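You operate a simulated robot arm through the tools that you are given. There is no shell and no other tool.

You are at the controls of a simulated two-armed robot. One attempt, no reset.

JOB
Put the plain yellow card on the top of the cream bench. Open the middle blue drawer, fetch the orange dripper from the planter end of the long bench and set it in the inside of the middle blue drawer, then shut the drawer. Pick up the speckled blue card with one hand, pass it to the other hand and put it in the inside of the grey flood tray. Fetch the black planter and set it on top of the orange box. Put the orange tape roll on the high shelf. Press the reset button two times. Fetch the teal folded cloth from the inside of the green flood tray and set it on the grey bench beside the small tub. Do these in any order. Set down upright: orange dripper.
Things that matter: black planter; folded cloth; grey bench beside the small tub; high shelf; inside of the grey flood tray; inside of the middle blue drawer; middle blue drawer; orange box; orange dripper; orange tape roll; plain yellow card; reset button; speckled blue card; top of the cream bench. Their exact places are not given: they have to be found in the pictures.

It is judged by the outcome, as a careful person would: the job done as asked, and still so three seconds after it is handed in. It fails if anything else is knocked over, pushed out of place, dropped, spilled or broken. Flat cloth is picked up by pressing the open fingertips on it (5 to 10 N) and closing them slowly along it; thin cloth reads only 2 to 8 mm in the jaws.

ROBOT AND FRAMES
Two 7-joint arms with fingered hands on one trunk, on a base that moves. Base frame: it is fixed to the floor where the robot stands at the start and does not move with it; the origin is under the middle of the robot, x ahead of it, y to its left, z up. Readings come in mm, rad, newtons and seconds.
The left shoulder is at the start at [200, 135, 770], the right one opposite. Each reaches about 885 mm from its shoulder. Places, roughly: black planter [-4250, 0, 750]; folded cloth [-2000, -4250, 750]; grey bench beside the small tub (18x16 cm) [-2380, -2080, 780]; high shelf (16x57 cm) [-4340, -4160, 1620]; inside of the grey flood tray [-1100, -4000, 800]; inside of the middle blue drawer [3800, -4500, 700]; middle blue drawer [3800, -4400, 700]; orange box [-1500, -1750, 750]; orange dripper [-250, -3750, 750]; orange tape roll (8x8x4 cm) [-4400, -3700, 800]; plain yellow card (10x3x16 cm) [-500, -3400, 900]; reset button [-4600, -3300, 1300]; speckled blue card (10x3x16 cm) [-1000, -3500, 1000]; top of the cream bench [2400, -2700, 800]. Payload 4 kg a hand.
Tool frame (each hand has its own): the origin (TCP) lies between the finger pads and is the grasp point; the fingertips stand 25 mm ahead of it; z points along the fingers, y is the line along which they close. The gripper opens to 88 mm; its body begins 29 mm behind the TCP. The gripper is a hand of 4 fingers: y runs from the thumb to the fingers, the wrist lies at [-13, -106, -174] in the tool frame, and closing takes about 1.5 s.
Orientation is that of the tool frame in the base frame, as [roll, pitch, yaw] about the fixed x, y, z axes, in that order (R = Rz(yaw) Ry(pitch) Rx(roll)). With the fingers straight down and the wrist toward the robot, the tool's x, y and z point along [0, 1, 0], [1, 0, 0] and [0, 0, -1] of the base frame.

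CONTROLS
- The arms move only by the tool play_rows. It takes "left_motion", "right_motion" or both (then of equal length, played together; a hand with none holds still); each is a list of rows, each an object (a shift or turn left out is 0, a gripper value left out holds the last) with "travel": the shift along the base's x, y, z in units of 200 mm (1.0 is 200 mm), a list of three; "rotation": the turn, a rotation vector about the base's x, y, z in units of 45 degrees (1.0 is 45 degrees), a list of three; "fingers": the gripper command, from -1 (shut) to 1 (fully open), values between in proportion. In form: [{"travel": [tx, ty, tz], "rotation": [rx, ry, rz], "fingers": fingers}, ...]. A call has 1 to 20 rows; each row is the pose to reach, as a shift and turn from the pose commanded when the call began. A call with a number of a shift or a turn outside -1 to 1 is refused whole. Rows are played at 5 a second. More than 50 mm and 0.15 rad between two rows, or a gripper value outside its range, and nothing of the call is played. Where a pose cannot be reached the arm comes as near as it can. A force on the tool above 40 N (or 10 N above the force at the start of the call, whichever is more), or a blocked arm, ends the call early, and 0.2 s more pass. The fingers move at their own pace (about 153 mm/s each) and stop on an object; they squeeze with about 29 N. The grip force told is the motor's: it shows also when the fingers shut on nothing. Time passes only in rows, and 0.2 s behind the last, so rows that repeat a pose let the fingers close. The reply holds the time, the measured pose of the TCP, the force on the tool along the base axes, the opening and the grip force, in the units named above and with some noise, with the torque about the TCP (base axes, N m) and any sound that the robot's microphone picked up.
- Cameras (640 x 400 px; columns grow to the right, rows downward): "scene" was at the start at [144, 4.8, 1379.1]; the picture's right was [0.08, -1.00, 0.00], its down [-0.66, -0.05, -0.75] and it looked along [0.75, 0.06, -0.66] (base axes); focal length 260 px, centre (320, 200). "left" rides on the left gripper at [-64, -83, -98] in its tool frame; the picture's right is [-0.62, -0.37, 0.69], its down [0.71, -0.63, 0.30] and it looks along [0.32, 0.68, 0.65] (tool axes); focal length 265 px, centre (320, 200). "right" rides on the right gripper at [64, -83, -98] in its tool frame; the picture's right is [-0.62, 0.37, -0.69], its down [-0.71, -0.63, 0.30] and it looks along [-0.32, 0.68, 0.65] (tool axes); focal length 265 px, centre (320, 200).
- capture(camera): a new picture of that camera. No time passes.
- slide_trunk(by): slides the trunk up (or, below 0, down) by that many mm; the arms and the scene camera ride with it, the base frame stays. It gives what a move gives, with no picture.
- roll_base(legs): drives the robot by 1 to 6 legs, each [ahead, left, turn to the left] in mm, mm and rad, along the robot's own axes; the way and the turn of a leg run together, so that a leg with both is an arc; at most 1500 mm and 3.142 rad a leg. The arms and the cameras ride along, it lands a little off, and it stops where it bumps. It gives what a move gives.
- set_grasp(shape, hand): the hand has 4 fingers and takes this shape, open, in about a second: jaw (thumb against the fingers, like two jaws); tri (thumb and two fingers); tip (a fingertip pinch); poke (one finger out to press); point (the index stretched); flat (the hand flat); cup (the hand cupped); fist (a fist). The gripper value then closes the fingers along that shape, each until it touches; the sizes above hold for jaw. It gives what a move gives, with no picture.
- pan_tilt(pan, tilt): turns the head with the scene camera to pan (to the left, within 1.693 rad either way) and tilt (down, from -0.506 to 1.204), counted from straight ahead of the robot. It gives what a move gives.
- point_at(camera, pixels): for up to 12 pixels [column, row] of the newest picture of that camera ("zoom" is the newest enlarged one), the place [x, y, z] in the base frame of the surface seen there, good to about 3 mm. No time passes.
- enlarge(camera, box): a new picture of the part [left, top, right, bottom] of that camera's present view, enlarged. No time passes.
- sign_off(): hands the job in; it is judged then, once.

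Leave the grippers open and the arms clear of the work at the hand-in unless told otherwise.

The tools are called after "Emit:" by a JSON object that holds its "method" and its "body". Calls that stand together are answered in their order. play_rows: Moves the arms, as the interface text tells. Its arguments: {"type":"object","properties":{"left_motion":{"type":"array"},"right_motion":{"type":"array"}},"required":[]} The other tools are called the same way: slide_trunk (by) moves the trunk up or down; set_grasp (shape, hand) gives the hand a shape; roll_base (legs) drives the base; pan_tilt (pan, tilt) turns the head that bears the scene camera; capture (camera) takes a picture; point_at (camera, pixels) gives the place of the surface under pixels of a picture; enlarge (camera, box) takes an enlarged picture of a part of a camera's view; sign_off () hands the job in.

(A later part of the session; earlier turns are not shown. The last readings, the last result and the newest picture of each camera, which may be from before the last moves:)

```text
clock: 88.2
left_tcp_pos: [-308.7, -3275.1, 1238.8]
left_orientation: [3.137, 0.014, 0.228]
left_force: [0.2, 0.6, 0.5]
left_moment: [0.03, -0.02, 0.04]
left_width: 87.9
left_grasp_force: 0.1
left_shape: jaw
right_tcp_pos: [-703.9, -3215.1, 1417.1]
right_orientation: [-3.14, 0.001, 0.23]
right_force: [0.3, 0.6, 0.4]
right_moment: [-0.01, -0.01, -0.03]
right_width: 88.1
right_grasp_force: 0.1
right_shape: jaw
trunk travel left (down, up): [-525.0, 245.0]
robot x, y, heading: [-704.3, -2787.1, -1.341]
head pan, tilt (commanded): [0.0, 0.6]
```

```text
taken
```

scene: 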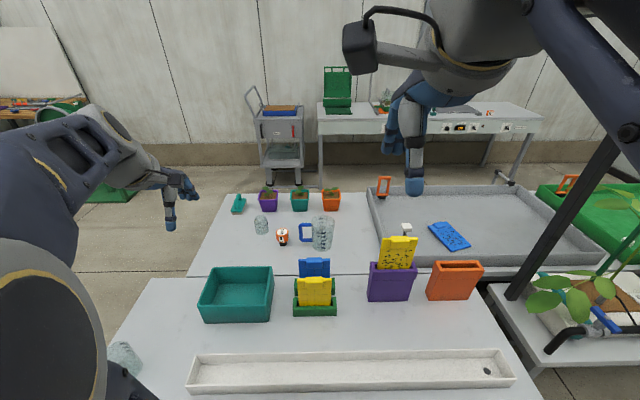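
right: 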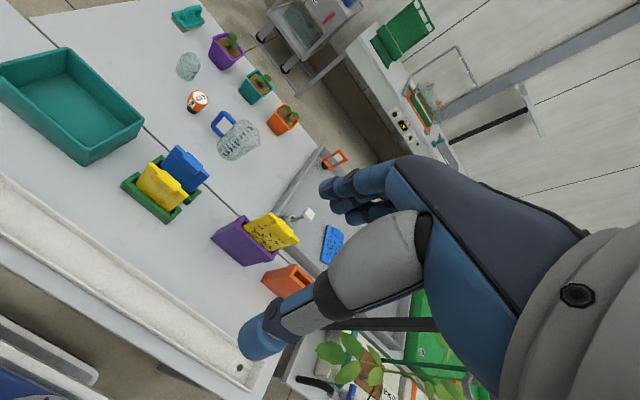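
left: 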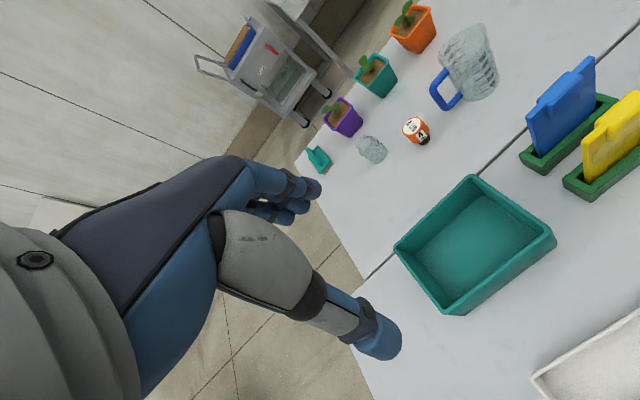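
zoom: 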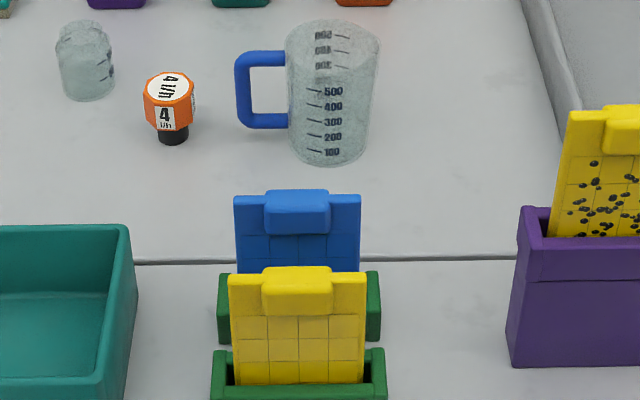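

The gap between the two clips is about 54 mm, so I'll open the right hand only to ~48 mm and come straight down. First above the card.

Emit:
{"method": "play_rows", "body": {"right_motion": [{"travel": [0.13, -0.155, -0.1], "fingers": 0.1}, {"travel": [0.26, -0.31, -0.2]}, {"travel": [0.39, -0.465, -0.3]}, {"travel": [0.52, -0.62, -0.4]}, {"travel": [0.65, -0.775, -0.5]}, {"travel": [0.78, -0.93, -0.6]}, {"travel": [0.78, -0.93, -0.8]}, {"travel": [0.78, -0.93, -1.0]}, {"travel": [0.78, -0.93, -1.0]}]}}

Emit:
{"method": "play_rows", "body": {"right_motion": [{"travel": [0, 0, -0.2], "fingers": 0.1}, {"travel": [0, 0, -0.4]}, {"travel": [0, 0, -0.6]}, {"travel": [0, 0, -0.8]}, {"travel": [0, 0, -0.8]}]}}

Emit:
{"method": "enlarge", "body": {"camera": "scene", "box": [240, 210, 400, 310]}}

Emit:
{"method": "capture", "body": {"camera": "right"}}

```text
clock: 90.2
left_tcp_pos: [-308.2, -3275.9, 1239.8]
left_orientation: [3.139, 0.015, 0.228]
left_force: [0.5, -0.6, -0.1]
left_moment: [0.01, 0.02, -0.01]
left_width: 87.8
left_grasp_force: 0.1
left_shape: jaw
right_tcp_pos: [-549.8, -3401.1, 1217.6]
right_orientation: [3.142, 0.001, 0.231]
right_force: [-0.1, -0.1, -0.6]
right_moment: [0.0, 0.01, -0.02]
right_width: 49.1
right_grasp_force: 0.0
right_shape: jaw
trunk travel left (down, up): [-525.0, 245.0]
robot x, y, heading: [-707.7, -2783.8, -1.341]
head pan, tilt (commanded): [0.0, 0.6]
```

```text
clock: 91.4
left_tcp_pos: [-308.2, -3276.5, 1240.0]
left_orientation: [3.138, 0.015, 0.227]
left_force: [0.5, -0.2, -0.9]
left_moment: [0.0, 0.05, -0.01]
left_width: 87.8
left_grasp_force: 0.0
left_shape: jaw
right_tcp_pos: [-548.4, -3401.4, 1055.6]
right_orientation: [-3.14, 0.0, 0.229]
right_force: [0.3, 0.2, -0.3]
right_moment: [0.01, 0.0, 0.02]
right_width: 49.0
right_grasp_force: 0.1
right_shape: jaw
trunk travel left (down, up): [-525.0, 245.0]
robot x, y, heading: [-707.6, -2785.2, -1.343]
head pan, tilt (commanded): [0.0, 0.6]
```

```text
4.00 times, centred on (320, 260) of scene
```

zoom: 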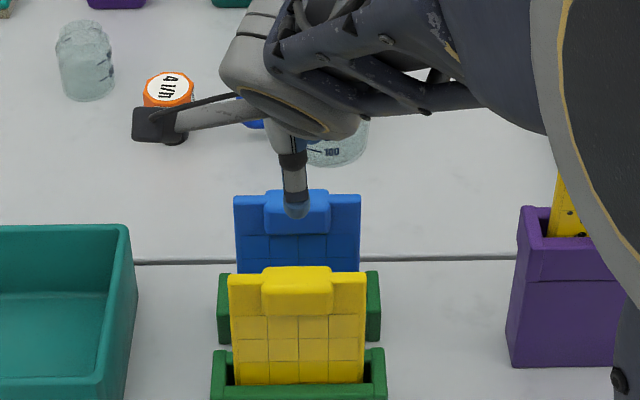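

```text
taken
```

right: 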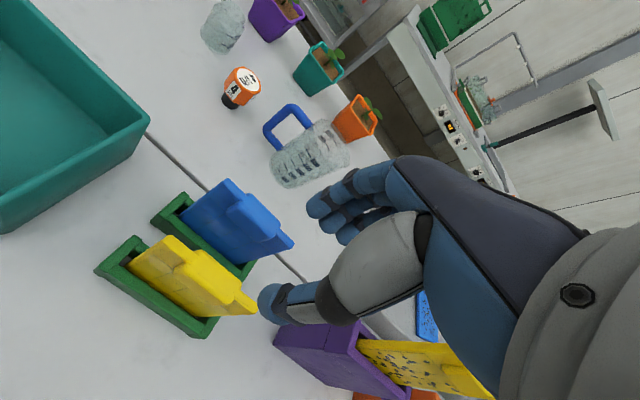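

Aligned. I lower to z 960 and check finger clearance to the blue card.

Emit:
{"method": "play_rows", "body": {"right_motion": [{"travel": [0, 0, -0.2], "fingers": 0.1}, {"travel": [0, 0, -0.35]}, {"travel": [0, 0, -0.46]}, {"travel": [0, 0, -0.46]}]}}

Emit:
{"method": "capture", "body": {"camera": "right"}}

Emit:
{"method": "enlarge", "body": {"camera": "scene", "box": [260, 240, 380, 315]}}

```text
clock: 92.4
left_tcp_pos: [-307.7, -3277.3, 1240.9]
left_orientation: [3.139, 0.015, 0.228]
left_force: [0.0, 0.6, -1.0]
left_moment: [0.0, -0.02, -0.01]
left_width: 87.6
left_grasp_force: 0.1
left_shape: jaw
right_tcp_pos: [-547.6, -3401.9, 967.7]
right_orientation: [-3.14, 0.001, 0.23]
right_force: [0.2, -0.5, -0.2]
right_moment: [0.0, -0.01, 0.03]
right_width: 48.8
right_grasp_force: 0.1
right_shape: jaw
trunk travel left (down, up): [-525.0, 245.0]
robot x, y, heading: [-707.6, -2787.0, -1.34]
head pan, tilt (commanded): [0.0, 0.6]
```

```text
taken
```

right: 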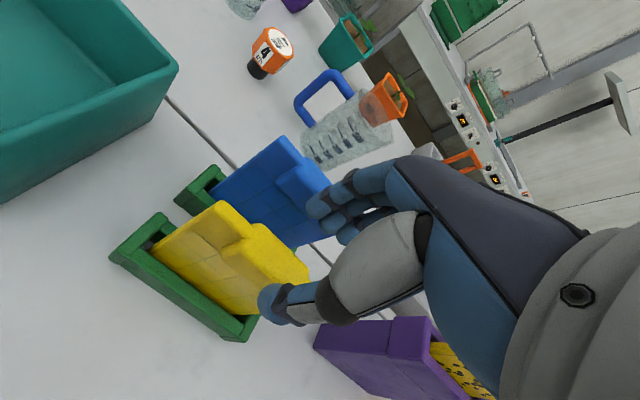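

```text
5.33 times, centred on (320, 278) of scene
```

zoom: 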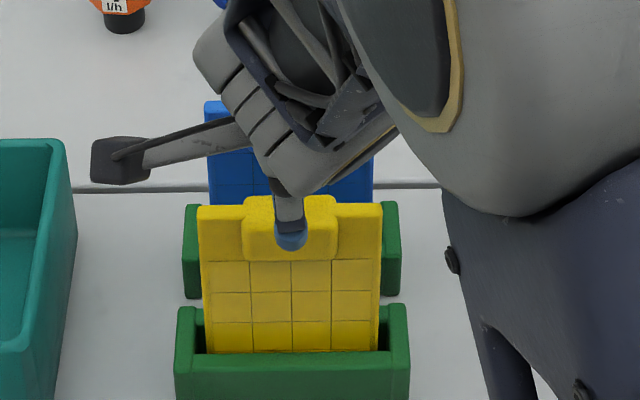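

Emit:
{"method": "point_at", "body": {"camera": "right", "pixels": [[313, 207], [325, 222], [345, 235], [345, 190], [270, 295], [300, 190], [305, 180], [240, 240], [280, 250]]}}

```text
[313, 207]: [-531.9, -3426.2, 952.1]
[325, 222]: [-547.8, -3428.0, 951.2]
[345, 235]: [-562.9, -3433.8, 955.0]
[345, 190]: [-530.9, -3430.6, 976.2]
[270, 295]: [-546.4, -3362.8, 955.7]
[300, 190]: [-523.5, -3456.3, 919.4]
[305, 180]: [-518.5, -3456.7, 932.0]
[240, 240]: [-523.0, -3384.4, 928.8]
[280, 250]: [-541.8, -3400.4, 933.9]
```

Fingers' inner face is at 18 mm behind the yellow clip and ~15 mm clear of the blue card. I lower to z 918 and close.

Emit:
{"method": "play_rows", "body": {"right_motion": [{"travel": [0, 0, -0.1], "fingers": 0.1}, {"travel": [0, 0, -0.2]}, {"travel": [0, 0, -0.25]}, {"travel": [0, 0, -0.25]}, {"travel": [0, 0, -0.25], "fingers": -0.2}, {"travel": [0, 0, -0.25], "fingers": -0.6}, {"travel": [0, 0, -0.25], "fingers": -1}, {"travel": [0, 0, -0.25], "fingers": -1}, {"travel": [0, 0, -0.25], "fingers": -1}, {"travel": [0, 0, -0.25], "fingers": -1}, {"travel": [0, 0, -0.25], "fingers": -1}]}}

Emit:
{"method": "enlarge", "body": {"camera": "scene", "box": [260, 240, 380, 315]}}

```text
clock: 94.8
left_tcp_pos: [-307.8, -3276.0, 1239.5]
left_orientation: [3.138, 0.014, 0.225]
left_force: [-0.1, 0.3, -0.4]
left_moment: [0.01, 0.01, 0.03]
left_width: 87.7
left_grasp_force: 0.2
left_shape: jaw
right_tcp_pos: [-547.7, -3400.6, 917.4]
right_orientation: [-3.139, 0.0, 0.23]
right_force: [0.4, -1.4, -1.1]
right_moment: [-0.22, -0.02, 0.07]
right_width: 18.8
right_grasp_force: 28.8
right_shape: jaw
trunk travel left (down, up): [-525.0, 245.0]
robot x, y, heading: [-707.6, -2788.1, -1.343]
head pan, tilt (commanded): [0.0, 0.6]
```

```text
5.33 times, centred on (320, 278) of scene
```

zoom: 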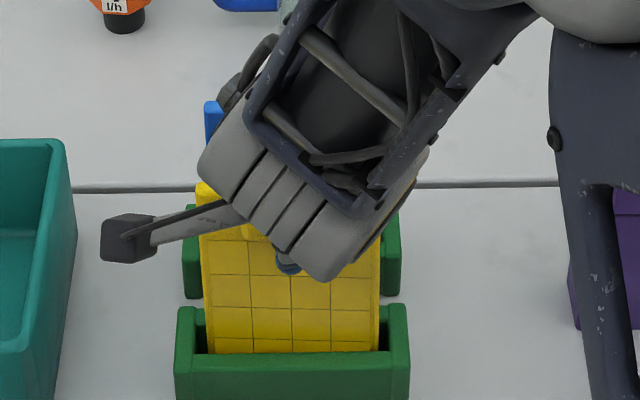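

Gripped (18.8 mm, 29 N). I lift straight up 200 mm.

Emit:
{"method": "play_rows", "body": {"right_motion": [{"travel": [0, 0, 0.1], "fingers": -1}, {"travel": [0, 0, 0.25]}, {"travel": [0, 0, 0.4]}, {"travel": [0, 0, 0.6]}, {"travel": [0, 0, 0.8]}, {"travel": [0, 0, 1.0]}, {"travel": [0, 0, 1.0]}]}}

Emit:
{"method": "play_rows", "body": {"right_motion": [{"travel": [-0.1, 0.1, 0.1], "fingers": -1}, {"travel": [-0.2, 0.2, 0.25]}, {"travel": [-0.3, 0.35, 0.4]}, {"travel": [-0.4, 0.5, 0.5]}, {"travel": [-0.5, 0.65, 0.6]}, {"travel": [-0.6, 0.8, 0.6]}, {"travel": [-0.6, 0.8, 0.6]}]}}

Emit:
{"method": "capture", "body": {"camera": "scene"}}

```text
clock: 96.4
left_tcp_pos: [-309.0, -3275.5, 1239.0]
left_orientation: [3.138, 0.014, 0.228]
left_force: [0.1, -0.4, 0.4]
left_moment: [-0.01, 0.01, 0.0]
left_width: 87.9
left_grasp_force: 0.1
left_shape: jaw
right_tcp_pos: [-548.7, -3404.2, 1115.4]
right_orientation: [-3.141, 0.0, 0.231]
right_force: [0.5, 0.3, -0.3]
right_moment: [-0.01, -0.01, 0.01]
right_width: 18.2
right_grasp_force: 28.9
right_shape: jaw
trunk travel left (down, up): [-525.0, 245.0]
robot x, y, heading: [-708.0, -2779.3, -1.345]
head pan, tilt (commanded): [0.0, 0.6]
```

```text
clock: 98.0
left_tcp_pos: [-308.0, -3275.8, 1238.7]
left_orientation: [3.139, 0.014, 0.228]
left_force: [0.0, -0.2, -0.1]
left_moment: [0.01, 0.0, 0.0]
left_width: 88.0
left_grasp_force: 0.1
left_shape: jaw
right_tcp_pos: [-668.4, -3238.5, 1236.0]
right_orientation: [-3.139, 0.0, 0.232]
right_force: [-0.5, 0.0, -0.6]
right_moment: [0.02, 0.0, 0.0]
right_width: 18.1
right_grasp_force: 28.9
right_shape: jaw
trunk travel left (down, up): [-525.0, 245.0]
robot x, y, heading: [-708.1, -2785.8, -1.336]
head pan, tilt (commanded): [0.0, 0.6]
```

```text
taken
```

scene: 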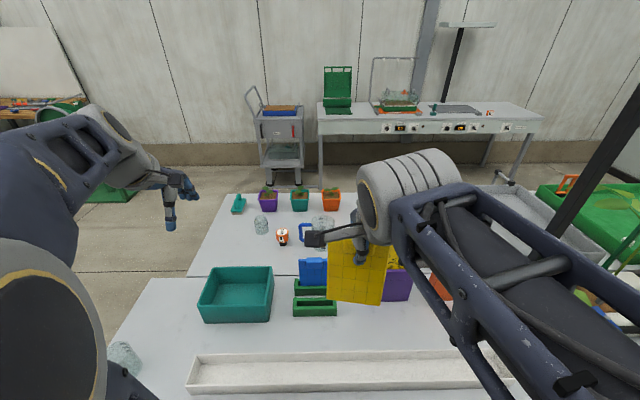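

The yellow card is held. Now I measure the dripper closely.

Emit:
{"method": "enlarge", "body": {"camera": "scene", "box": [240, 200, 340, 262]}}

Emit:
{"method": "point_at", "body": {"camera": "zoom", "pixels": [[270, 205], [240, 195], [300, 195], [268, 175], [270, 230], [272, 275], [375, 200], [420, 230], [480, 180], [130, 150], [160, 110], [520, 120]]}}

```text
6.40 times, centred on (290, 231) of scene
```

zoom: 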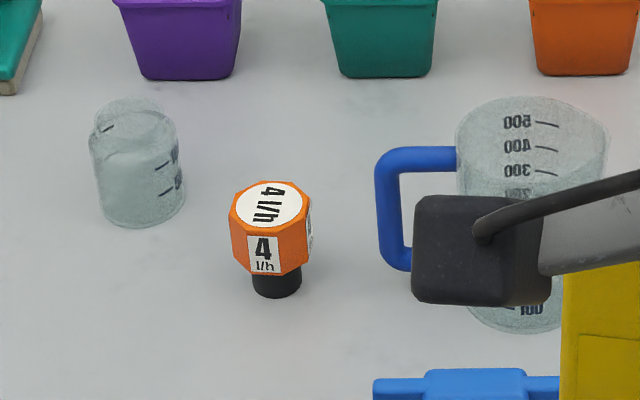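

```text
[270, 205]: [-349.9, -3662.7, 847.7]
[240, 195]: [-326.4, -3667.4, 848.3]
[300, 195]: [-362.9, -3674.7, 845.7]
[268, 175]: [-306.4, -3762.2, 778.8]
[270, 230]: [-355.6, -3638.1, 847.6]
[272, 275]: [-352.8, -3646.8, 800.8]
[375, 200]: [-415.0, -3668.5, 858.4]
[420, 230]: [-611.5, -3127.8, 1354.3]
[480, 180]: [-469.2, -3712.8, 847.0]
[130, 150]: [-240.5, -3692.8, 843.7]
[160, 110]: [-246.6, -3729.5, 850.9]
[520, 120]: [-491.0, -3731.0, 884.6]
```

Dripper cap centre is about [-348, -3659], top z 848, 42 mm wide; jug handle 67 mm to the right, beaker 77 mm to the left. I move the left hand above it.

Emit:
{"method": "play_rows", "body": {"left_motion": [{"travel": [-0.02, -0.19, -0.1], "fingers": 1}, {"travel": [-0.04, -0.38, -0.2]}, {"travel": [-0.06, -0.575, -0.3]}, {"travel": [-0.08, -0.765, -0.4]}, {"travel": [-0.1, -0.958, -0.5]}, {"travel": [-0.1, -0.958, -0.5]}]}}

Emit:
{"method": "play_rows", "body": {"left_motion": [{"travel": [-0.02, -0.19, -0.1], "fingers": 1}, {"travel": [-0.04, -0.38, -0.2]}, {"travel": [-0.06, -0.575, -0.3]}, {"travel": [-0.08, -0.765, -0.4]}, {"travel": [-0.1, -0.958, -0.5]}, {"travel": [-0.1, -0.958, -0.5]}]}}

Emit:
{"method": "enlarge", "body": {"camera": "scene", "box": [220, 180, 380, 280]}}

Emit:
{"method": "capture", "body": {"camera": "left"}}

```text
clock: 99.4
left_tcp_pos: [-327.4, -3467.9, 1141.3]
left_orientation: [3.138, 0.014, 0.227]
left_force: [-0.9, 0.1, 0.8]
left_moment: [0.02, -0.01, -0.05]
left_width: 88.2
left_grasp_force: 0.0
left_shape: jaw
right_tcp_pos: [-667.1, -3238.4, 1235.2]
right_orientation: [-3.139, 0.0, 0.231]
right_force: [0.1, 0.6, -0.4]
right_moment: [0.03, 0.03, 0.0]
right_width: 18.2
right_grasp_force: 29.5
right_shape: jaw
trunk travel left (down, up): [-525.0, 245.0]
robot x, y, heading: [-707.8, -2782.6, -1.342]
head pan, tilt (commanded): [0.0, 0.6]
```

```text
clock: 100.8
left_tcp_pos: [-347.2, -3661.9, 1040.7]
left_orientation: [3.14, 0.014, 0.228]
left_force: [0.6, -0.9, 0.6]
left_moment: [0.0, -0.03, -0.04]
left_width: 88.1
left_grasp_force: 0.1
left_shape: jaw
right_tcp_pos: [-667.5, -3238.3, 1237.0]
right_orientation: [-3.141, -0.002, 0.232]
right_force: [-0.5, -0.9, -0.7]
right_moment: [0.04, -0.02, 0.0]
right_width: 18.1
right_grasp_force: 29.0
right_shape: jaw
trunk travel left (down, up): [-525.0, 245.0]
robot x, y, heading: [-706.4, -2783.6, -1.338]
head pan, tilt (commanded): [0.0, 0.6]
```

```text
4.00 times, centred on (300, 230) of scene
```

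zoom: 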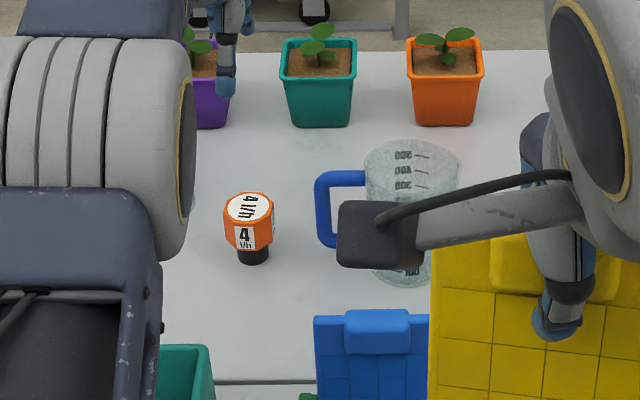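

```text
taken
```

left: 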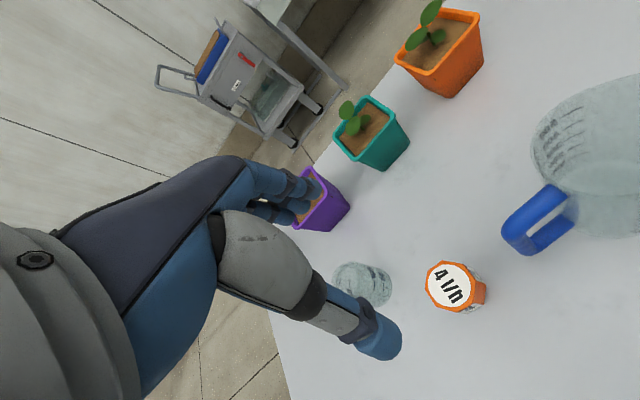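

I verify the cap's place from the left camera.

Emit:
{"method": "point_at", "body": {"camera": "left", "pixels": [[451, 286], [430, 280], [470, 272], [455, 305], [515, 235], [385, 280]]}}

```text
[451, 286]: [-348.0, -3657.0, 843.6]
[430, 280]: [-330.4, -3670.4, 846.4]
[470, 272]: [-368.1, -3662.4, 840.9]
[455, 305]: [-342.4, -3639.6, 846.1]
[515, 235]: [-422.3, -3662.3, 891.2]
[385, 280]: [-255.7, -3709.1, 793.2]
```

Centre is [-349, -3657]. I lower to z 862 first and check.

Emit:
{"method": "play_rows", "body": {"left_motion": [{"travel": [-0.01, 0.022, -0.2], "fingers": 1}, {"travel": [-0.01, 0.022, -0.4]}, {"travel": [-0.01, 0.022, -0.6]}, {"travel": [-0.01, 0.022, -0.75]}, {"travel": [-0.01, 0.022, -0.89]}, {"travel": [-0.01, 0.022, -0.89]}]}}

Emit:
{"method": "capture", "body": {"camera": "left"}}

Emit:
{"method": "enlarge", "body": {"camera": "scene", "box": [220, 180, 380, 280]}}

```text
clock: 102.2
left_tcp_pos: [-349.5, -3654.0, 861.0]
left_orientation: [3.138, 0.015, 0.226]
left_force: [0.1, 0.4, 1.3]
left_moment: [0.0, -0.05, 0.0]
left_width: 87.9
left_grasp_force: 0.1
left_shape: jaw
right_tcp_pos: [-668.4, -3240.4, 1236.1]
right_orientation: [-3.141, 0.0, 0.231]
right_force: [-0.4, 0.7, -0.3]
right_moment: [-0.01, -0.01, -0.03]
right_width: 18.4
right_grasp_force: 29.1
right_shape: jaw
trunk travel left (down, up): [-525.0, 245.0]
robot x, y, heading: [-712.0, -2783.0, -1.344]
head pan, tilt (commanded): [0.0, 0.6]
```

```text
taken
```

left: 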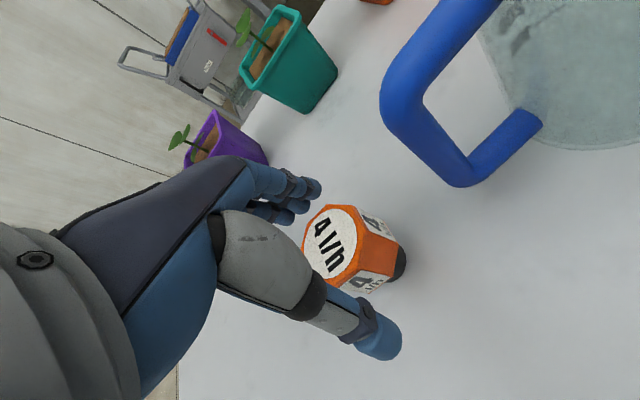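

```text
4.00 times, centred on (300, 230) of scene
```

zoom: 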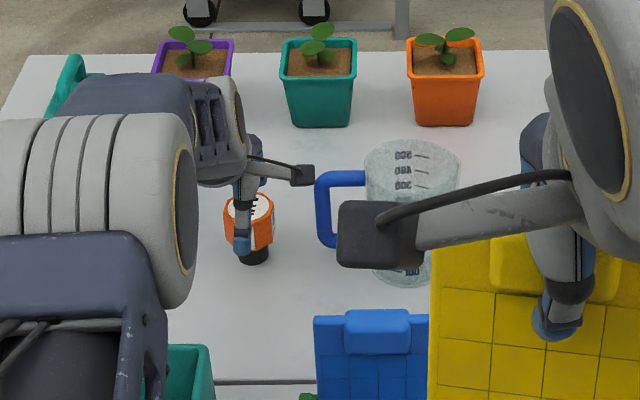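

Aligned. I lower to z 830 and close on the cap.

Emit:
{"method": "play_rows", "body": {"left_motion": [{"travel": [0, -0.005, -0.08], "fingers": 1}, {"travel": [0, -0.01, -0.155]}, {"travel": [0, -0.01, -0.155]}, {"travel": [0, -0.01, -0.155], "fingers": 0.4}, {"travel": [0, -0.01, -0.155], "fingers": 0}, {"travel": [0, -0.01, -0.155], "fingers": -0.4}, {"travel": [0, -0.01, -0.155], "fingers": -1}, {"travel": [0, -0.01, -0.155], "fingers": -1}, {"travel": [0, -0.01, -0.155], "fingers": -1}, {"travel": [0, -0.01, -0.155], "fingers": -1}]}}

Emit:
{"method": "capture", "body": {"camera": "left"}}

```text
clock: 104.4
left_tcp_pos: [-351.6, -3655.7, 830.4]
left_orientation: [3.139, 0.014, 0.227]
left_force: [-0.1, 0.3, 0.1]
left_moment: [-0.04, -0.03, -0.01]
left_width: 42.2
left_grasp_force: 29.0
left_shape: jaw
right_tcp_pos: [-668.0, -3239.7, 1236.1]
right_orientation: [-3.14, 0.0, 0.23]
right_force: [0.4, 0.6, -1.3]
right_moment: [0.01, -0.04, -0.01]
right_width: 18.3
right_grasp_force: 28.9
right_shape: jaw
trunk travel left (down, up): [-525.0, 245.0]
robot x, y, heading: [-704.5, -2784.1, -1.336]
head pan, tilt (commanded): [0.0, 0.6]
```

```text
taken
```

left: 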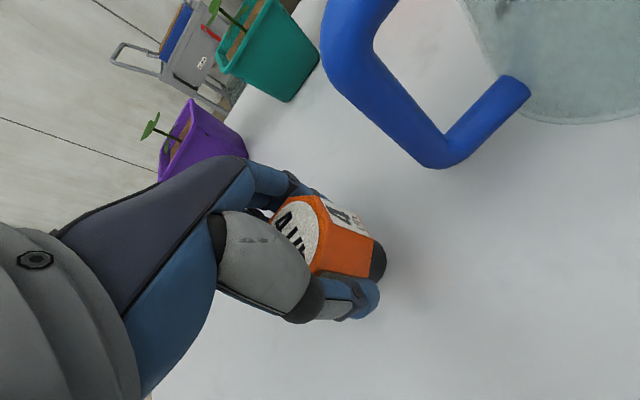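

Gripped (42 mm). I lift 200 mm, then draw it back.

Emit:
{"method": "play_rows", "body": {"left_motion": [{"travel": [0, 0, 0.1], "fingers": -1}, {"travel": [0, 0, 0.3]}, {"travel": [0, 0, 0.5]}, {"travel": [0, 0, 0.75]}, {"travel": [0, 0, 1.0]}, {"travel": [0, 0, 1.0]}]}}

Emit:
{"method": "play_rows", "body": {"left_motion": [{"travel": [0.02, 0.19, 0.15], "fingers": -1}, {"travel": [0.04, 0.38, 0.3]}, {"travel": [0.06, 0.575, 0.45]}, {"travel": [0.08, 0.765, 0.6]}, {"travel": [0.1, 0.958, 0.75]}, {"travel": [0.1, 0.958, 0.75]}]}}

Emit:
{"method": "play_rows", "body": {"left_motion": [{"travel": [0.01, 0.19, 0], "fingers": -1}, {"travel": [0.02, 0.38, 0]}, {"travel": [0.03, 0.575, 0]}, {"travel": [0.04, 0.765, 0]}, {"travel": [0.05, 0.958, 0]}, {"travel": [0.05, 0.958, 0]}]}}

Emit:
{"method": "capture", "body": {"camera": "scene"}}

```text
clock: 105.8
left_tcp_pos: [-346.2, -3655.4, 1030.7]
left_orientation: [3.14, 0.013, 0.227]
left_force: [-0.2, 0.3, 0.0]
left_moment: [0.02, -0.03, 0.0]
left_width: 42.1
left_grasp_force: 28.8
left_shape: jaw
right_tcp_pos: [-667.0, -3238.4, 1235.3]
right_orientation: [-3.139, -0.001, 0.232]
right_force: [-0.1, 0.5, 0.7]
right_moment: [-0.01, 0.02, 0.0]
right_width: 18.2
right_grasp_force: 29.3
right_shape: jaw
trunk travel left (down, up): [-525.0, 245.0]
robot x, y, heading: [-708.3, -2784.4, -1.342]
head pan, tilt (commanded): [0.0, 0.6]
```

```text
clock: 107.2
left_tcp_pos: [-332.0, -3465.2, 1180.5]
left_orientation: [3.14, 0.013, 0.227]
left_force: [0.0, 0.0, -0.8]
left_moment: [-0.04, 0.01, 0.0]
left_width: 42.2
left_grasp_force: 29.0
left_shape: jaw
right_tcp_pos: [-667.9, -3240.0, 1236.6]
right_orientation: [-3.139, 0.001, 0.229]
right_force: [0.2, -0.9, -0.9]
right_moment: [0.03, 0.03, -0.02]
right_width: 18.4
right_grasp_force: 28.7
right_shape: jaw
trunk travel left (down, up): [-525.0, 245.0]
robot x, y, heading: [-709.5, -2785.6, -1.336]
head pan, tilt (commanded): [0.0, 0.6]
```

```text
clock: 108.6
left_tcp_pos: [-322.4, -3272.6, 1177.4]
left_orientation: [3.14, 0.014, 0.227]
left_force: [-0.7, -0.6, -0.3]
left_moment: [0.03, 0.0, 0.02]
left_width: 41.9
left_grasp_force: 29.0
left_shape: jaw
right_tcp_pos: [-667.6, -3239.3, 1235.9]
right_orientation: [-3.138, 0.001, 0.23]
right_force: [-0.6, -0.1, 0.2]
right_moment: [-0.02, 0.04, -0.03]
right_width: 17.9
right_grasp_force: 29.0
right_shape: jaw
trunk travel left (down, up): [-525.0, 245.0]
robot x, y, heading: [-710.0, -2783.9, -1.338]
head pan, tilt (commanded): [0.0, 0.6]
```

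```text
taken
```

scene: 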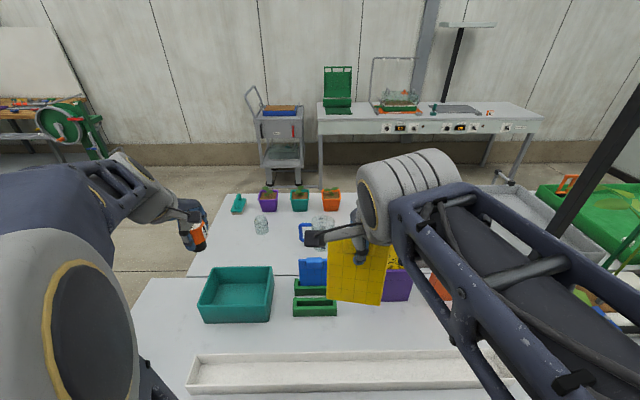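

Both items are held. I back off 450 mm and look to the left toward the cream bench.

Emit:
{"method": "roll_base", "body": {"legs": [[-450, 0, 0]]}}

Emit:
{"method": "pan_tilt", "body": {"pan": 1.4, "tilt": 0.35}}

Emit:
{"method": "capture", "body": {"camera": "scene"}}

```text
clock: 111.4
left_tcp_pos: [-427.8, -2814.2, 1177.4]
left_orientation: [3.138, 0.014, 0.234]
left_force: [0.9, -0.2, -0.3]
left_moment: [-0.01, 0.0, 0.01]
left_width: 42.1
left_grasp_force: 29.0
left_shape: jaw
right_tcp_pos: [-773.8, -2781.9, 1237.5]
right_orientation: [-3.14, -0.002, 0.237]
right_force: [0.1, 0.5, -1.3]
right_moment: [0.02, 0.0, 0.0]
right_width: 18.3
right_grasp_force: 29.5
right_shape: jaw
trunk travel left (down, up): [-525.0, 245.0]
robot x, y, heading: [-819.8, -2327.8, -1.333]
head pan, tilt (commanded): [0.0, 0.6]
```

```text
clock: 112.9
left_tcp_pos: [-427.6, -2815.2, 1177.9]
left_orientation: [3.138, 0.014, 0.235]
left_force: [-1.1, -0.1, -0.9]
left_moment: [0.02, 0.06, 0.02]
left_width: 41.9
left_grasp_force: 29.3
left_shape: jaw
right_tcp_pos: [-774.3, -2782.7, 1236.9]
right_orientation: [-3.14, 0.0, 0.237]
right_force: [0.6, -0.3, -1.2]
right_moment: [0.01, 0.0, -0.01]
right_width: 17.9
right_grasp_force: 28.7
right_shape: jaw
trunk travel left (down, up): [-525.0, 245.0]
robot x, y, heading: [-813.6, -2327.8, -1.334]
head pan, tilt (commanded): [1.4, 0.351]
```

```text
taken
```

scene: 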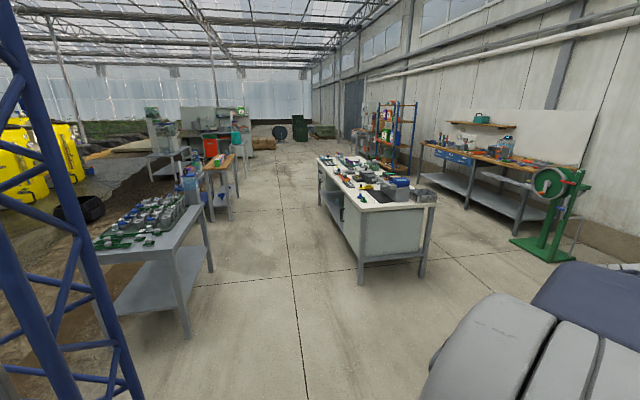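

I see the cream bench (end at 390,240), aisle to its right, the wooden workbench with blue drawers. I measure key places.

Emit:
{"method": "point_at", "body": {"camera": "scene", "pixels": [[360, 210], [432, 200], [320, 162], [375, 200], [345, 178], [420, 150], [545, 182], [455, 158], [510, 245], [540, 255], [215, 265], [300, 350]]}}

Emit:
{"method": "enlarge", "body": {"camera": "scene", "box": [300, 130, 460, 230]}}

Emit:
{"method": "enlarge", "body": {"camera": "scene", "box": [400, 90, 600, 215]}}

```text
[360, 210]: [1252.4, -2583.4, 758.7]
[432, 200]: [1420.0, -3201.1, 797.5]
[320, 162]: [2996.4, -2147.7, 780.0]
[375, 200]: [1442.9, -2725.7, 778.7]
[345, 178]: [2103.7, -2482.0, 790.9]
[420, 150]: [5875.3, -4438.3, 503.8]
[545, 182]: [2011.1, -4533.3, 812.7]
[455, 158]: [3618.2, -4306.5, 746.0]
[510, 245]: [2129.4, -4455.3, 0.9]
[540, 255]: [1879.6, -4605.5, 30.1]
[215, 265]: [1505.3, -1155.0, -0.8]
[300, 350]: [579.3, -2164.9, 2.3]
```

```text
4.00 times, centred on (380, 180) of scene
```

zoom: 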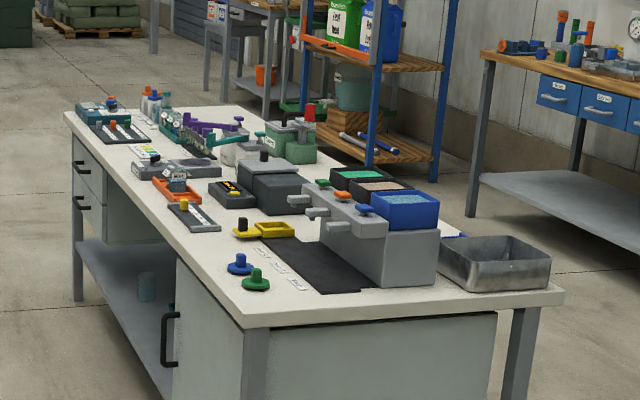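

```text
3.20 times, centred on (500, 152) of scene
```

zoom: 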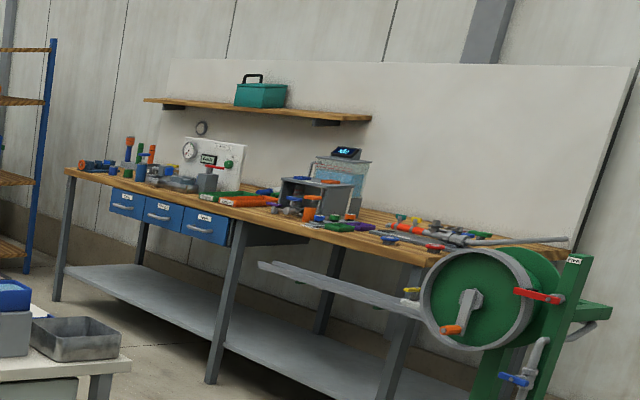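

I measure the wooden table and the floor near the aisle to be sure of the way.

Emit:
{"method": "point_at", "body": {"camera": "scene", "pixels": [[231, 218], [212, 268], [246, 178], [210, 185], [188, 325], [360, 283], [330, 210], [205, 215], [185, 335], [290, 200]]}}

```text
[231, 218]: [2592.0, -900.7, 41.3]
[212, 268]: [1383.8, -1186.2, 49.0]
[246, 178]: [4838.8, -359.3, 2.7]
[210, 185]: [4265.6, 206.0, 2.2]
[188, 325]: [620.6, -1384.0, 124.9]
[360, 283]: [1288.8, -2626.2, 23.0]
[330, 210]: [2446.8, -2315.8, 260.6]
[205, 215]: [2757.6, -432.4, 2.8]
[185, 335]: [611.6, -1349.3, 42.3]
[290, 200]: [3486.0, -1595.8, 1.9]
```

The corridor is ~1.3 m wide and I'm in its middle. I drive left (sideways) in two legs, about 2750 mm.

Emit:
{"method": "roll_base", "body": {"legs": [[0, 1400, 0.0], [0, 1300, 0.0]]}}

Emit:
{"method": "pan_tilt", "body": {"pan": 0.0, "tilt": 0.6}}

Emit:
{"method": "capture", "body": {"camera": "scene"}}

```text
clock: 126.0
left_tcp_pos: [2199.7, -2201.2, 1178.6]
left_orientation: [3.14, 0.014, 0.238]
left_force: [0.3, 0.4, -0.8]
left_moment: [0.01, 0.04, 0.02]
left_width: 42.3
left_grasp_force: 28.8
left_shape: jaw
right_tcp_pos: [1852.8, -2170.7, 1236.7]
right_orientation: [-3.14, -0.001, 0.242]
right_force: [-0.1, -1.3, 0.2]
right_moment: [0.02, 0.0, 0.0]
right_width: 18.4
right_grasp_force: 28.9
right_shape: jaw
trunk travel left (down, up): [-525.0, 245.0]
robot x, y, heading: [1808.2, -1719.9, -1.329]
head pan, tilt (commanded): [1.4, 0.351]
```

```text
clock: 127.6
left_tcp_pos: [2200.8, -2201.1, 1177.0]
left_orientation: [3.139, 0.014, 0.241]
left_force: [0.7, 0.4, -0.6]
left_moment: [-0.04, 0.03, 0.0]
left_width: 41.7
left_grasp_force: 29.3
left_shape: jaw
right_tcp_pos: [1854.0, -2170.7, 1234.8]
right_orientation: [-3.138, 0.001, 0.242]
right_force: [-0.6, -0.7, -0.5]
right_moment: [0.0, 0.02, -0.02]
right_width: 18.3
right_grasp_force: 28.5
right_shape: jaw
trunk travel left (down, up): [-525.0, 245.0]
robot x, y, heading: [1810.4, -1714.8, -1.327]
head pan, tilt (commanded): [0.0, 0.6]
```

```text
taken
```

scene: 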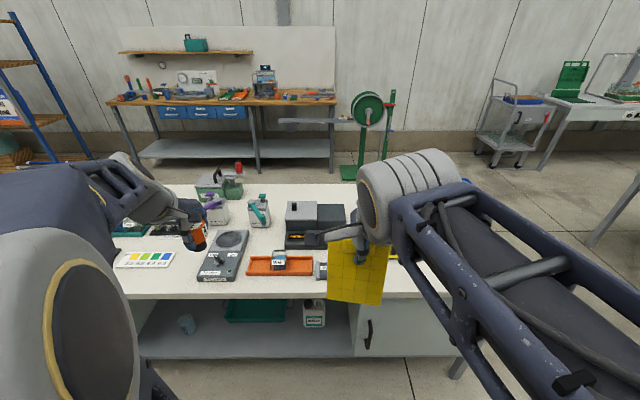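

I look for free space on the bench top.

Emit:
{"method": "enlarge", "body": {"camera": "scene", "box": [100, 180, 340, 330]}}

Emit:
{"method": "pan_tilt", "body": {"pan": -0.6, "tilt": 0.6}}

Emit:
{"method": "capture", "body": {"camera": "scene"}}

Emit:
{"method": "pan_tilt", "body": {"pan": 0.7, "tilt": 0.5}}

Emit:
{"method": "capture", "body": {"camera": "scene"}}

```text
2.67 times, centred on (220, 255) of scene
```

zoom: 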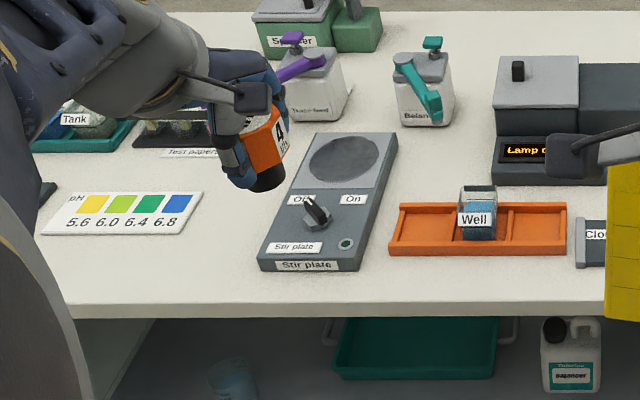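

```text
clock: 128.6
left_tcp_pos: [2199.4, -2200.8, 1177.5]
left_orientation: [3.138, 0.013, 0.238]
left_force: [0.6, 0.3, -0.7]
left_moment: [0.02, 0.03, 0.0]
left_width: 41.9
left_grasp_force: 28.9
left_shape: jaw
right_tcp_pos: [1853.7, -2170.6, 1237.1]
right_orientation: [-3.138, -0.001, 0.244]
right_force: [1.0, 0.5, -0.9]
right_moment: [-0.01, -0.06, -0.01]
right_width: 18.0
right_grasp_force: 29.1
right_shape: jaw
trunk travel left (down, up): [-525.0, 245.0]
robot x, y, heading: [1807.2, -1716.2, -1.322]
head pan, tilt (commanded): [-0.6, 0.6]
```

```text
taken
```

scene: 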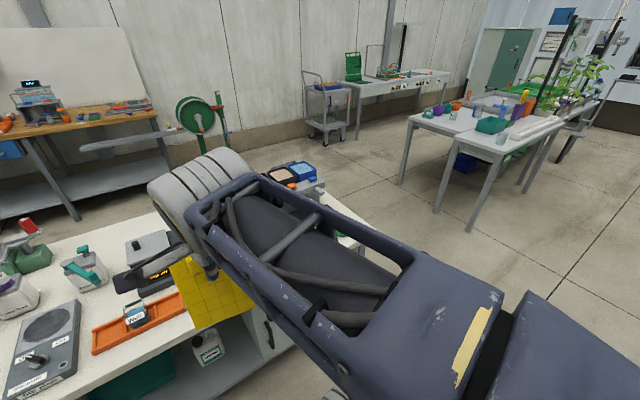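

```text
clock: 130.0
left_tcp_pos: [2200.2, -2201.0, 1178.1]
left_orientation: [3.139, 0.013, 0.24]
left_force: [0.8, -0.3, -1.2]
left_moment: [0.02, 0.02, 0.01]
left_width: 41.7
left_grasp_force: 29.5
left_shape: jaw
right_tcp_pos: [1853.6, -2170.9, 1235.1]
right_orientation: [-3.14, 0.0, 0.243]
right_force: [-0.6, -0.8, 0.4]
right_moment: [0.0, 0.02, 0.02]
right_width: 18.5
right_grasp_force: 28.8
right_shape: jaw
trunk travel left (down, up): [-525.0, 245.0]
robot x, y, heading: [1808.9, -1717.1, -1.328]
head pan, tilt (commanded): [0.7, 0.499]
```

```text
taken
```

scene: 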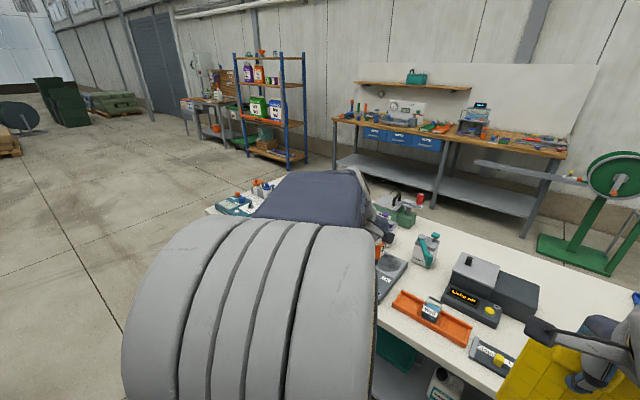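

I look straight ahead again and measure the free strip in front of the pH card and the stir plate.

Emit:
{"method": "pan_tilt", "body": {"pan": 0.25, "tilt": 0.7}}

Emit:
{"method": "enlarge", "body": {"camera": "scene", "box": [160, 130, 480, 330]}}

```text
clock: 130.9
left_tcp_pos: [2200.2, -2201.9, 1177.6]
left_orientation: [3.14, 0.013, 0.239]
left_force: [0.4, -0.5, -0.2]
left_moment: [-0.03, 0.0, 0.03]
left_width: 42.1
left_grasp_force: 29.1
left_shape: jaw
right_tcp_pos: [1854.3, -2171.0, 1235.9]
right_orientation: [-3.141, -0.001, 0.242]
right_force: [0.4, 0.2, 0.1]
right_moment: [-0.01, 0.02, 0.0]
right_width: 18.0
right_grasp_force: 29.1
right_shape: jaw
trunk travel left (down, up): [-525.0, 245.0]
robot x, y, heading: [1806.7, -1719.0, -1.327]
head pan, tilt (commanded): [0.25, 0.7]
```

```text
2.00 times, centred on (320, 230) of scene
```

zoom: 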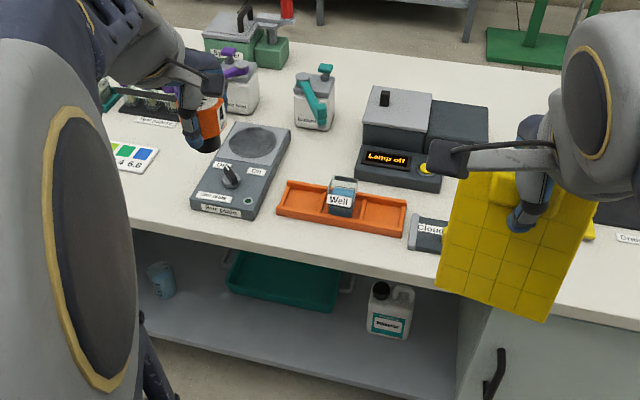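

Emit:
{"method": "point_at", "body": {"camera": "zoom", "pixels": [[130, 210], [200, 232], [330, 275], [420, 300], [150, 170], [195, 205], [280, 205], [320, 160], [350, 150], [285, 170], [400, 235], [240, 120]]}}

```text
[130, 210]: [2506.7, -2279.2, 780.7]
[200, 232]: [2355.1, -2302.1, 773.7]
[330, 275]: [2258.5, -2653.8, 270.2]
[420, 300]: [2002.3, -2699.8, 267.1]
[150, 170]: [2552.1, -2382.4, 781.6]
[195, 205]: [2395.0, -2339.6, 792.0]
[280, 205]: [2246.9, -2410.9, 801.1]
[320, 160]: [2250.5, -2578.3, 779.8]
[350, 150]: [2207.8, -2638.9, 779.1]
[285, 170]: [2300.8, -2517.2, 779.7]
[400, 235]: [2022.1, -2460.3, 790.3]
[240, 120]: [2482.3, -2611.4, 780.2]
```

Space is limited, so I raise the trunk for a better top view of the bench.

Emit:
{"method": "slide_trunk", "body": {"by": 240}}

Emit:
{"method": "pan_tilt", "body": {"pan": 0.0, "tilt": 0.75}}

Emit:
{"method": "capture", "body": {"camera": "scene"}}

Emit:
{"method": "capture", "body": {"camera": "right"}}

Emit:
{"method": "capture", "body": {"camera": "left"}}

```text
clock: 133.4
left_tcp_pos: [2200.2, -2201.3, 1417.6]
left_orientation: [3.14, 0.014, 0.239]
left_force: [0.1, -0.1, 0.0]
left_moment: [0.0, 0.01, 0.01]
left_width: 41.9
left_grasp_force: 29.1
left_shape: jaw
right_tcp_pos: [1852.8, -2170.3, 1475.1]
right_orientation: [-3.139, 0.0, 0.242]
right_force: [-0.7, 0.0, -0.6]
right_moment: [0.02, 0.01, 0.02]
right_width: 18.3
right_grasp_force: 29.2
right_shape: jaw
trunk travel left (down, up): [-765.0, 5.0]
robot x, y, heading: [1805.7, -1715.4, -1.327]
head pan, tilt (commanded): [0.25, 0.7]
```

```text
clock: 134.2
left_tcp_pos: [2198.8, -2201.0, 1416.2]
left_orientation: [3.138, 0.013, 0.24]
left_force: [0.2, 0.9, -0.6]
left_moment: [0.0, 0.02, -0.02]
left_width: 41.8
left_grasp_force: 28.7
left_shape: jaw
right_tcp_pos: [1853.4, -2172.2, 1476.4]
right_orientation: [-3.139, 0.0, 0.244]
right_force: [0.4, -0.3, -0.8]
right_moment: [-0.01, 0.01, -0.03]
right_width: 18.4
right_grasp_force: 29.4
right_shape: jaw
trunk travel left (down, up): [-765.0, 5.0]
robot x, y, heading: [1811.6, -1714.1, -1.327]
head pan, tilt (commanded): [0.0, 0.75]
```

```text
taken
```

scene: 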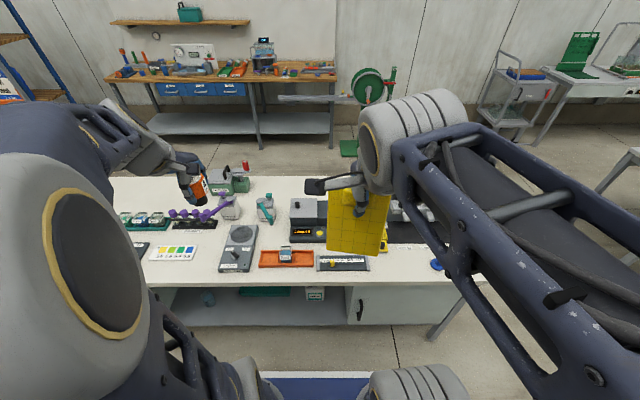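

```text
taken
```

right: 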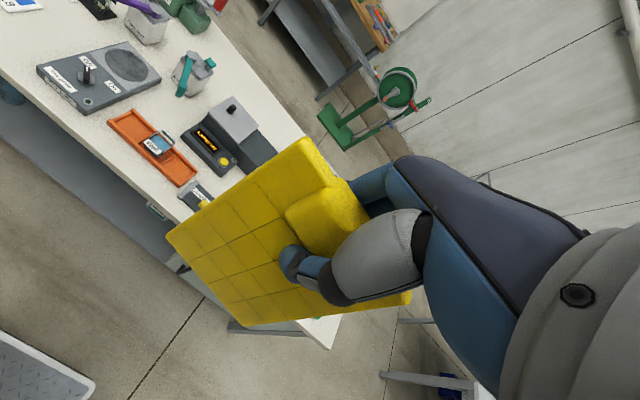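

```text
taken
```

left: 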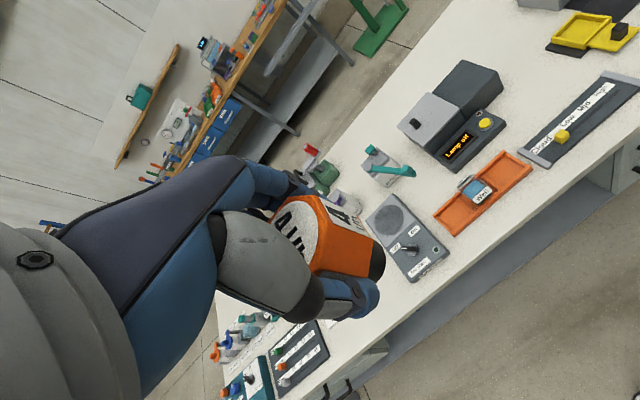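

From above, the back strip of the cream bench looks free. I measure it and the aisle behind.

Emit:
{"method": "point_at", "body": {"camera": "scene", "pixels": [[290, 185], [320, 180], [300, 177], [285, 200], [265, 185], [298, 205], [330, 175], [350, 155], [250, 172], [210, 130], [300, 130], [345, 150]]}}

Emit:
{"method": "enlarge", "body": {"camera": "scene", "box": [200, 150, 360, 250]}}

```text
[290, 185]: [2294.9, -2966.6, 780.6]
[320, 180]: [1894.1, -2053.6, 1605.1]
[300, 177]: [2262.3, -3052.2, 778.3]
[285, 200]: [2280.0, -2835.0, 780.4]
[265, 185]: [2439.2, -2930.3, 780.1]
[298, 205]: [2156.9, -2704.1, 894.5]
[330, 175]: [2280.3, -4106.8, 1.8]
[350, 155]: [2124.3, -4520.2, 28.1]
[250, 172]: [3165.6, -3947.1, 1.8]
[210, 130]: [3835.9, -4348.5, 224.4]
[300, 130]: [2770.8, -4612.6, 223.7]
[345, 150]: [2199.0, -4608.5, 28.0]
```

```text
4.00 times, centred on (280, 200) of scene
```

zoom: 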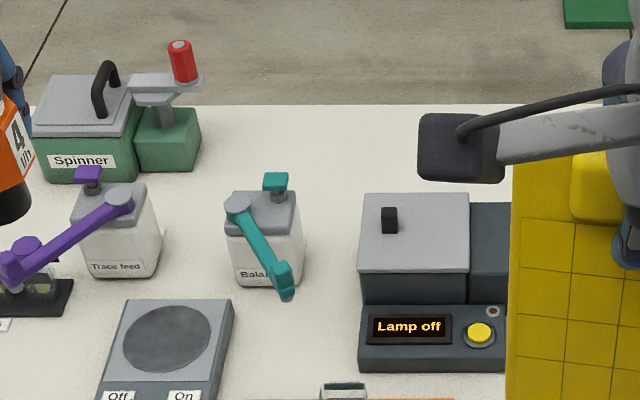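

The back strip around [2300, -2940] is free and best reached from the aisle behind. I drive around the near end: right 1450, then ahead 2100 through the gap between the benches, checking midway.

Emit:
{"method": "roll_base", "body": {"legs": [[0, -1450, 0]]}}

Emit:
{"method": "pan_tilt", "body": {"pan": 0.0, "tilt": 0.55}}

Emit:
{"method": "capture", "body": {"camera": "scene"}}

```text
clock: 141.3
left_tcp_pos: [821.5, -2554.0, 1417.9]
left_orientation: [3.14, 0.013, 0.263]
left_force: [-0.4, 0.0, -0.6]
left_moment: [-0.02, 0.0, -0.01]
left_width: 42.0
left_grasp_force: 29.0
left_shape: jaw
right_tcp_pos: [474.4, -2532.9, 1476.4]
right_orientation: [-3.138, -0.001, 0.269]
right_force: [0.3, 0.1, -1.0]
right_moment: [-0.04, -0.03, 0.05]
right_width: 18.0
right_grasp_force: 29.0
right_shape: jaw
trunk travel left (down, up): [-765.0, 5.0]
robot x, y, heading: [412.5, -2080.4, -1.297]
head pan, tilt (commanded): [0.0, 0.75]
```

```text
clock: 142.1
left_tcp_pos: [820.5, -2553.7, 1418.1]
left_orientation: [3.14, 0.014, 0.265]
left_force: [0.1, -0.3, -0.7]
left_moment: [0.03, -0.02, 0.01]
left_width: 42.1
left_grasp_force: 28.6
left_shape: jaw
right_tcp_pos: [473.1, -2532.4, 1475.8]
right_orientation: [-3.139, 0.001, 0.268]
right_force: [0.7, -0.1, -1.3]
right_moment: [0.02, 0.01, 0.02]
right_width: 18.1
right_grasp_force: 28.9
right_shape: jaw
trunk travel left (down, up): [-765.0, 5.0]
robot x, y, heading: [416.3, -2081.1, -1.301]
head pan, tilt (commanded): [0.0, 0.55]
```

```text
taken
```

scene: 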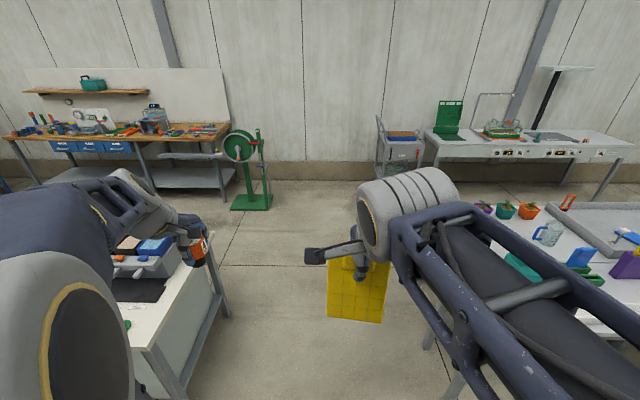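

The gap ahead is free. I correct the heading slightly and drive ahead 2100 mm.

Emit:
{"method": "roll_base", "body": {"legs": [[0, 0, -0.025], [1400, 0, 0], [700, 0, 0]]}}

Emit:
{"method": "pan_tilt", "body": {"pan": 1.5, "tilt": 0.5}}

Emit:
{"method": "capture", "body": {"camera": "scene"}}

```text
clock: 153.0
left_tcp_pos: [1331.7, -4620.2, 1417.7]
left_orientation: [3.137, 0.014, 0.247]
left_force: [0.0, 0.9, -1.1]
left_moment: [0.0, 0.01, 0.02]
left_width: 42.0
left_grasp_force: 28.9
left_shape: jaw
right_tcp_pos: [985.6, -4593.9, 1475.9]
right_orientation: [-3.139, 0.0, 0.25]
right_force: [0.4, -0.3, 0.1]
right_moment: [-0.03, -0.02, 0.01]
right_width: 18.2
right_grasp_force: 28.7
right_shape: jaw
trunk travel left (down, up): [-765.0, 5.0]
robot x, y, heading: [936.6, -4137.5, -1.317]
head pan, tilt (commanded): [0.0, 0.55]
```

```text
clock: 154.6
left_tcp_pos: [1332.2, -4620.1, 1417.1]
left_orientation: [3.139, 0.013, 0.247]
left_force: [0.6, -0.7, -1.3]
left_moment: [0.01, -0.01, -0.04]
left_width: 42.2
left_grasp_force: 28.9
left_shape: jaw
right_tcp_pos: [986.2, -4593.1, 1477.3]
right_orientation: [-3.139, -0.001, 0.252]
right_force: [-0.4, -0.3, -0.4]
right_moment: [0.02, 0.0, -0.02]
right_width: 18.0
right_grasp_force: 29.4
right_shape: jaw
trunk travel left (down, up): [-765.0, 5.0]
robot x, y, heading: [935.4, -4143.3, -1.32]
head pan, tilt (commanded): [1.499, 0.499]
```

```text
taken
```

scene: 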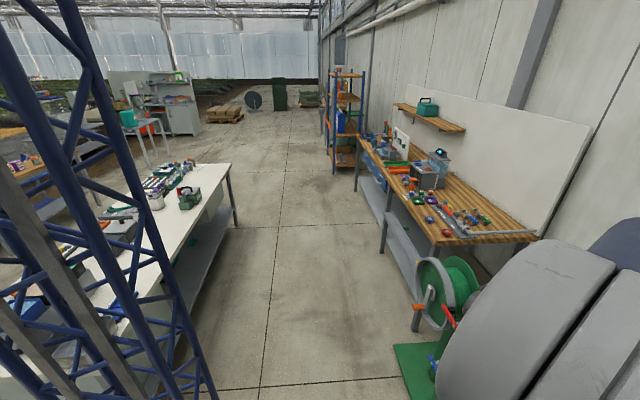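

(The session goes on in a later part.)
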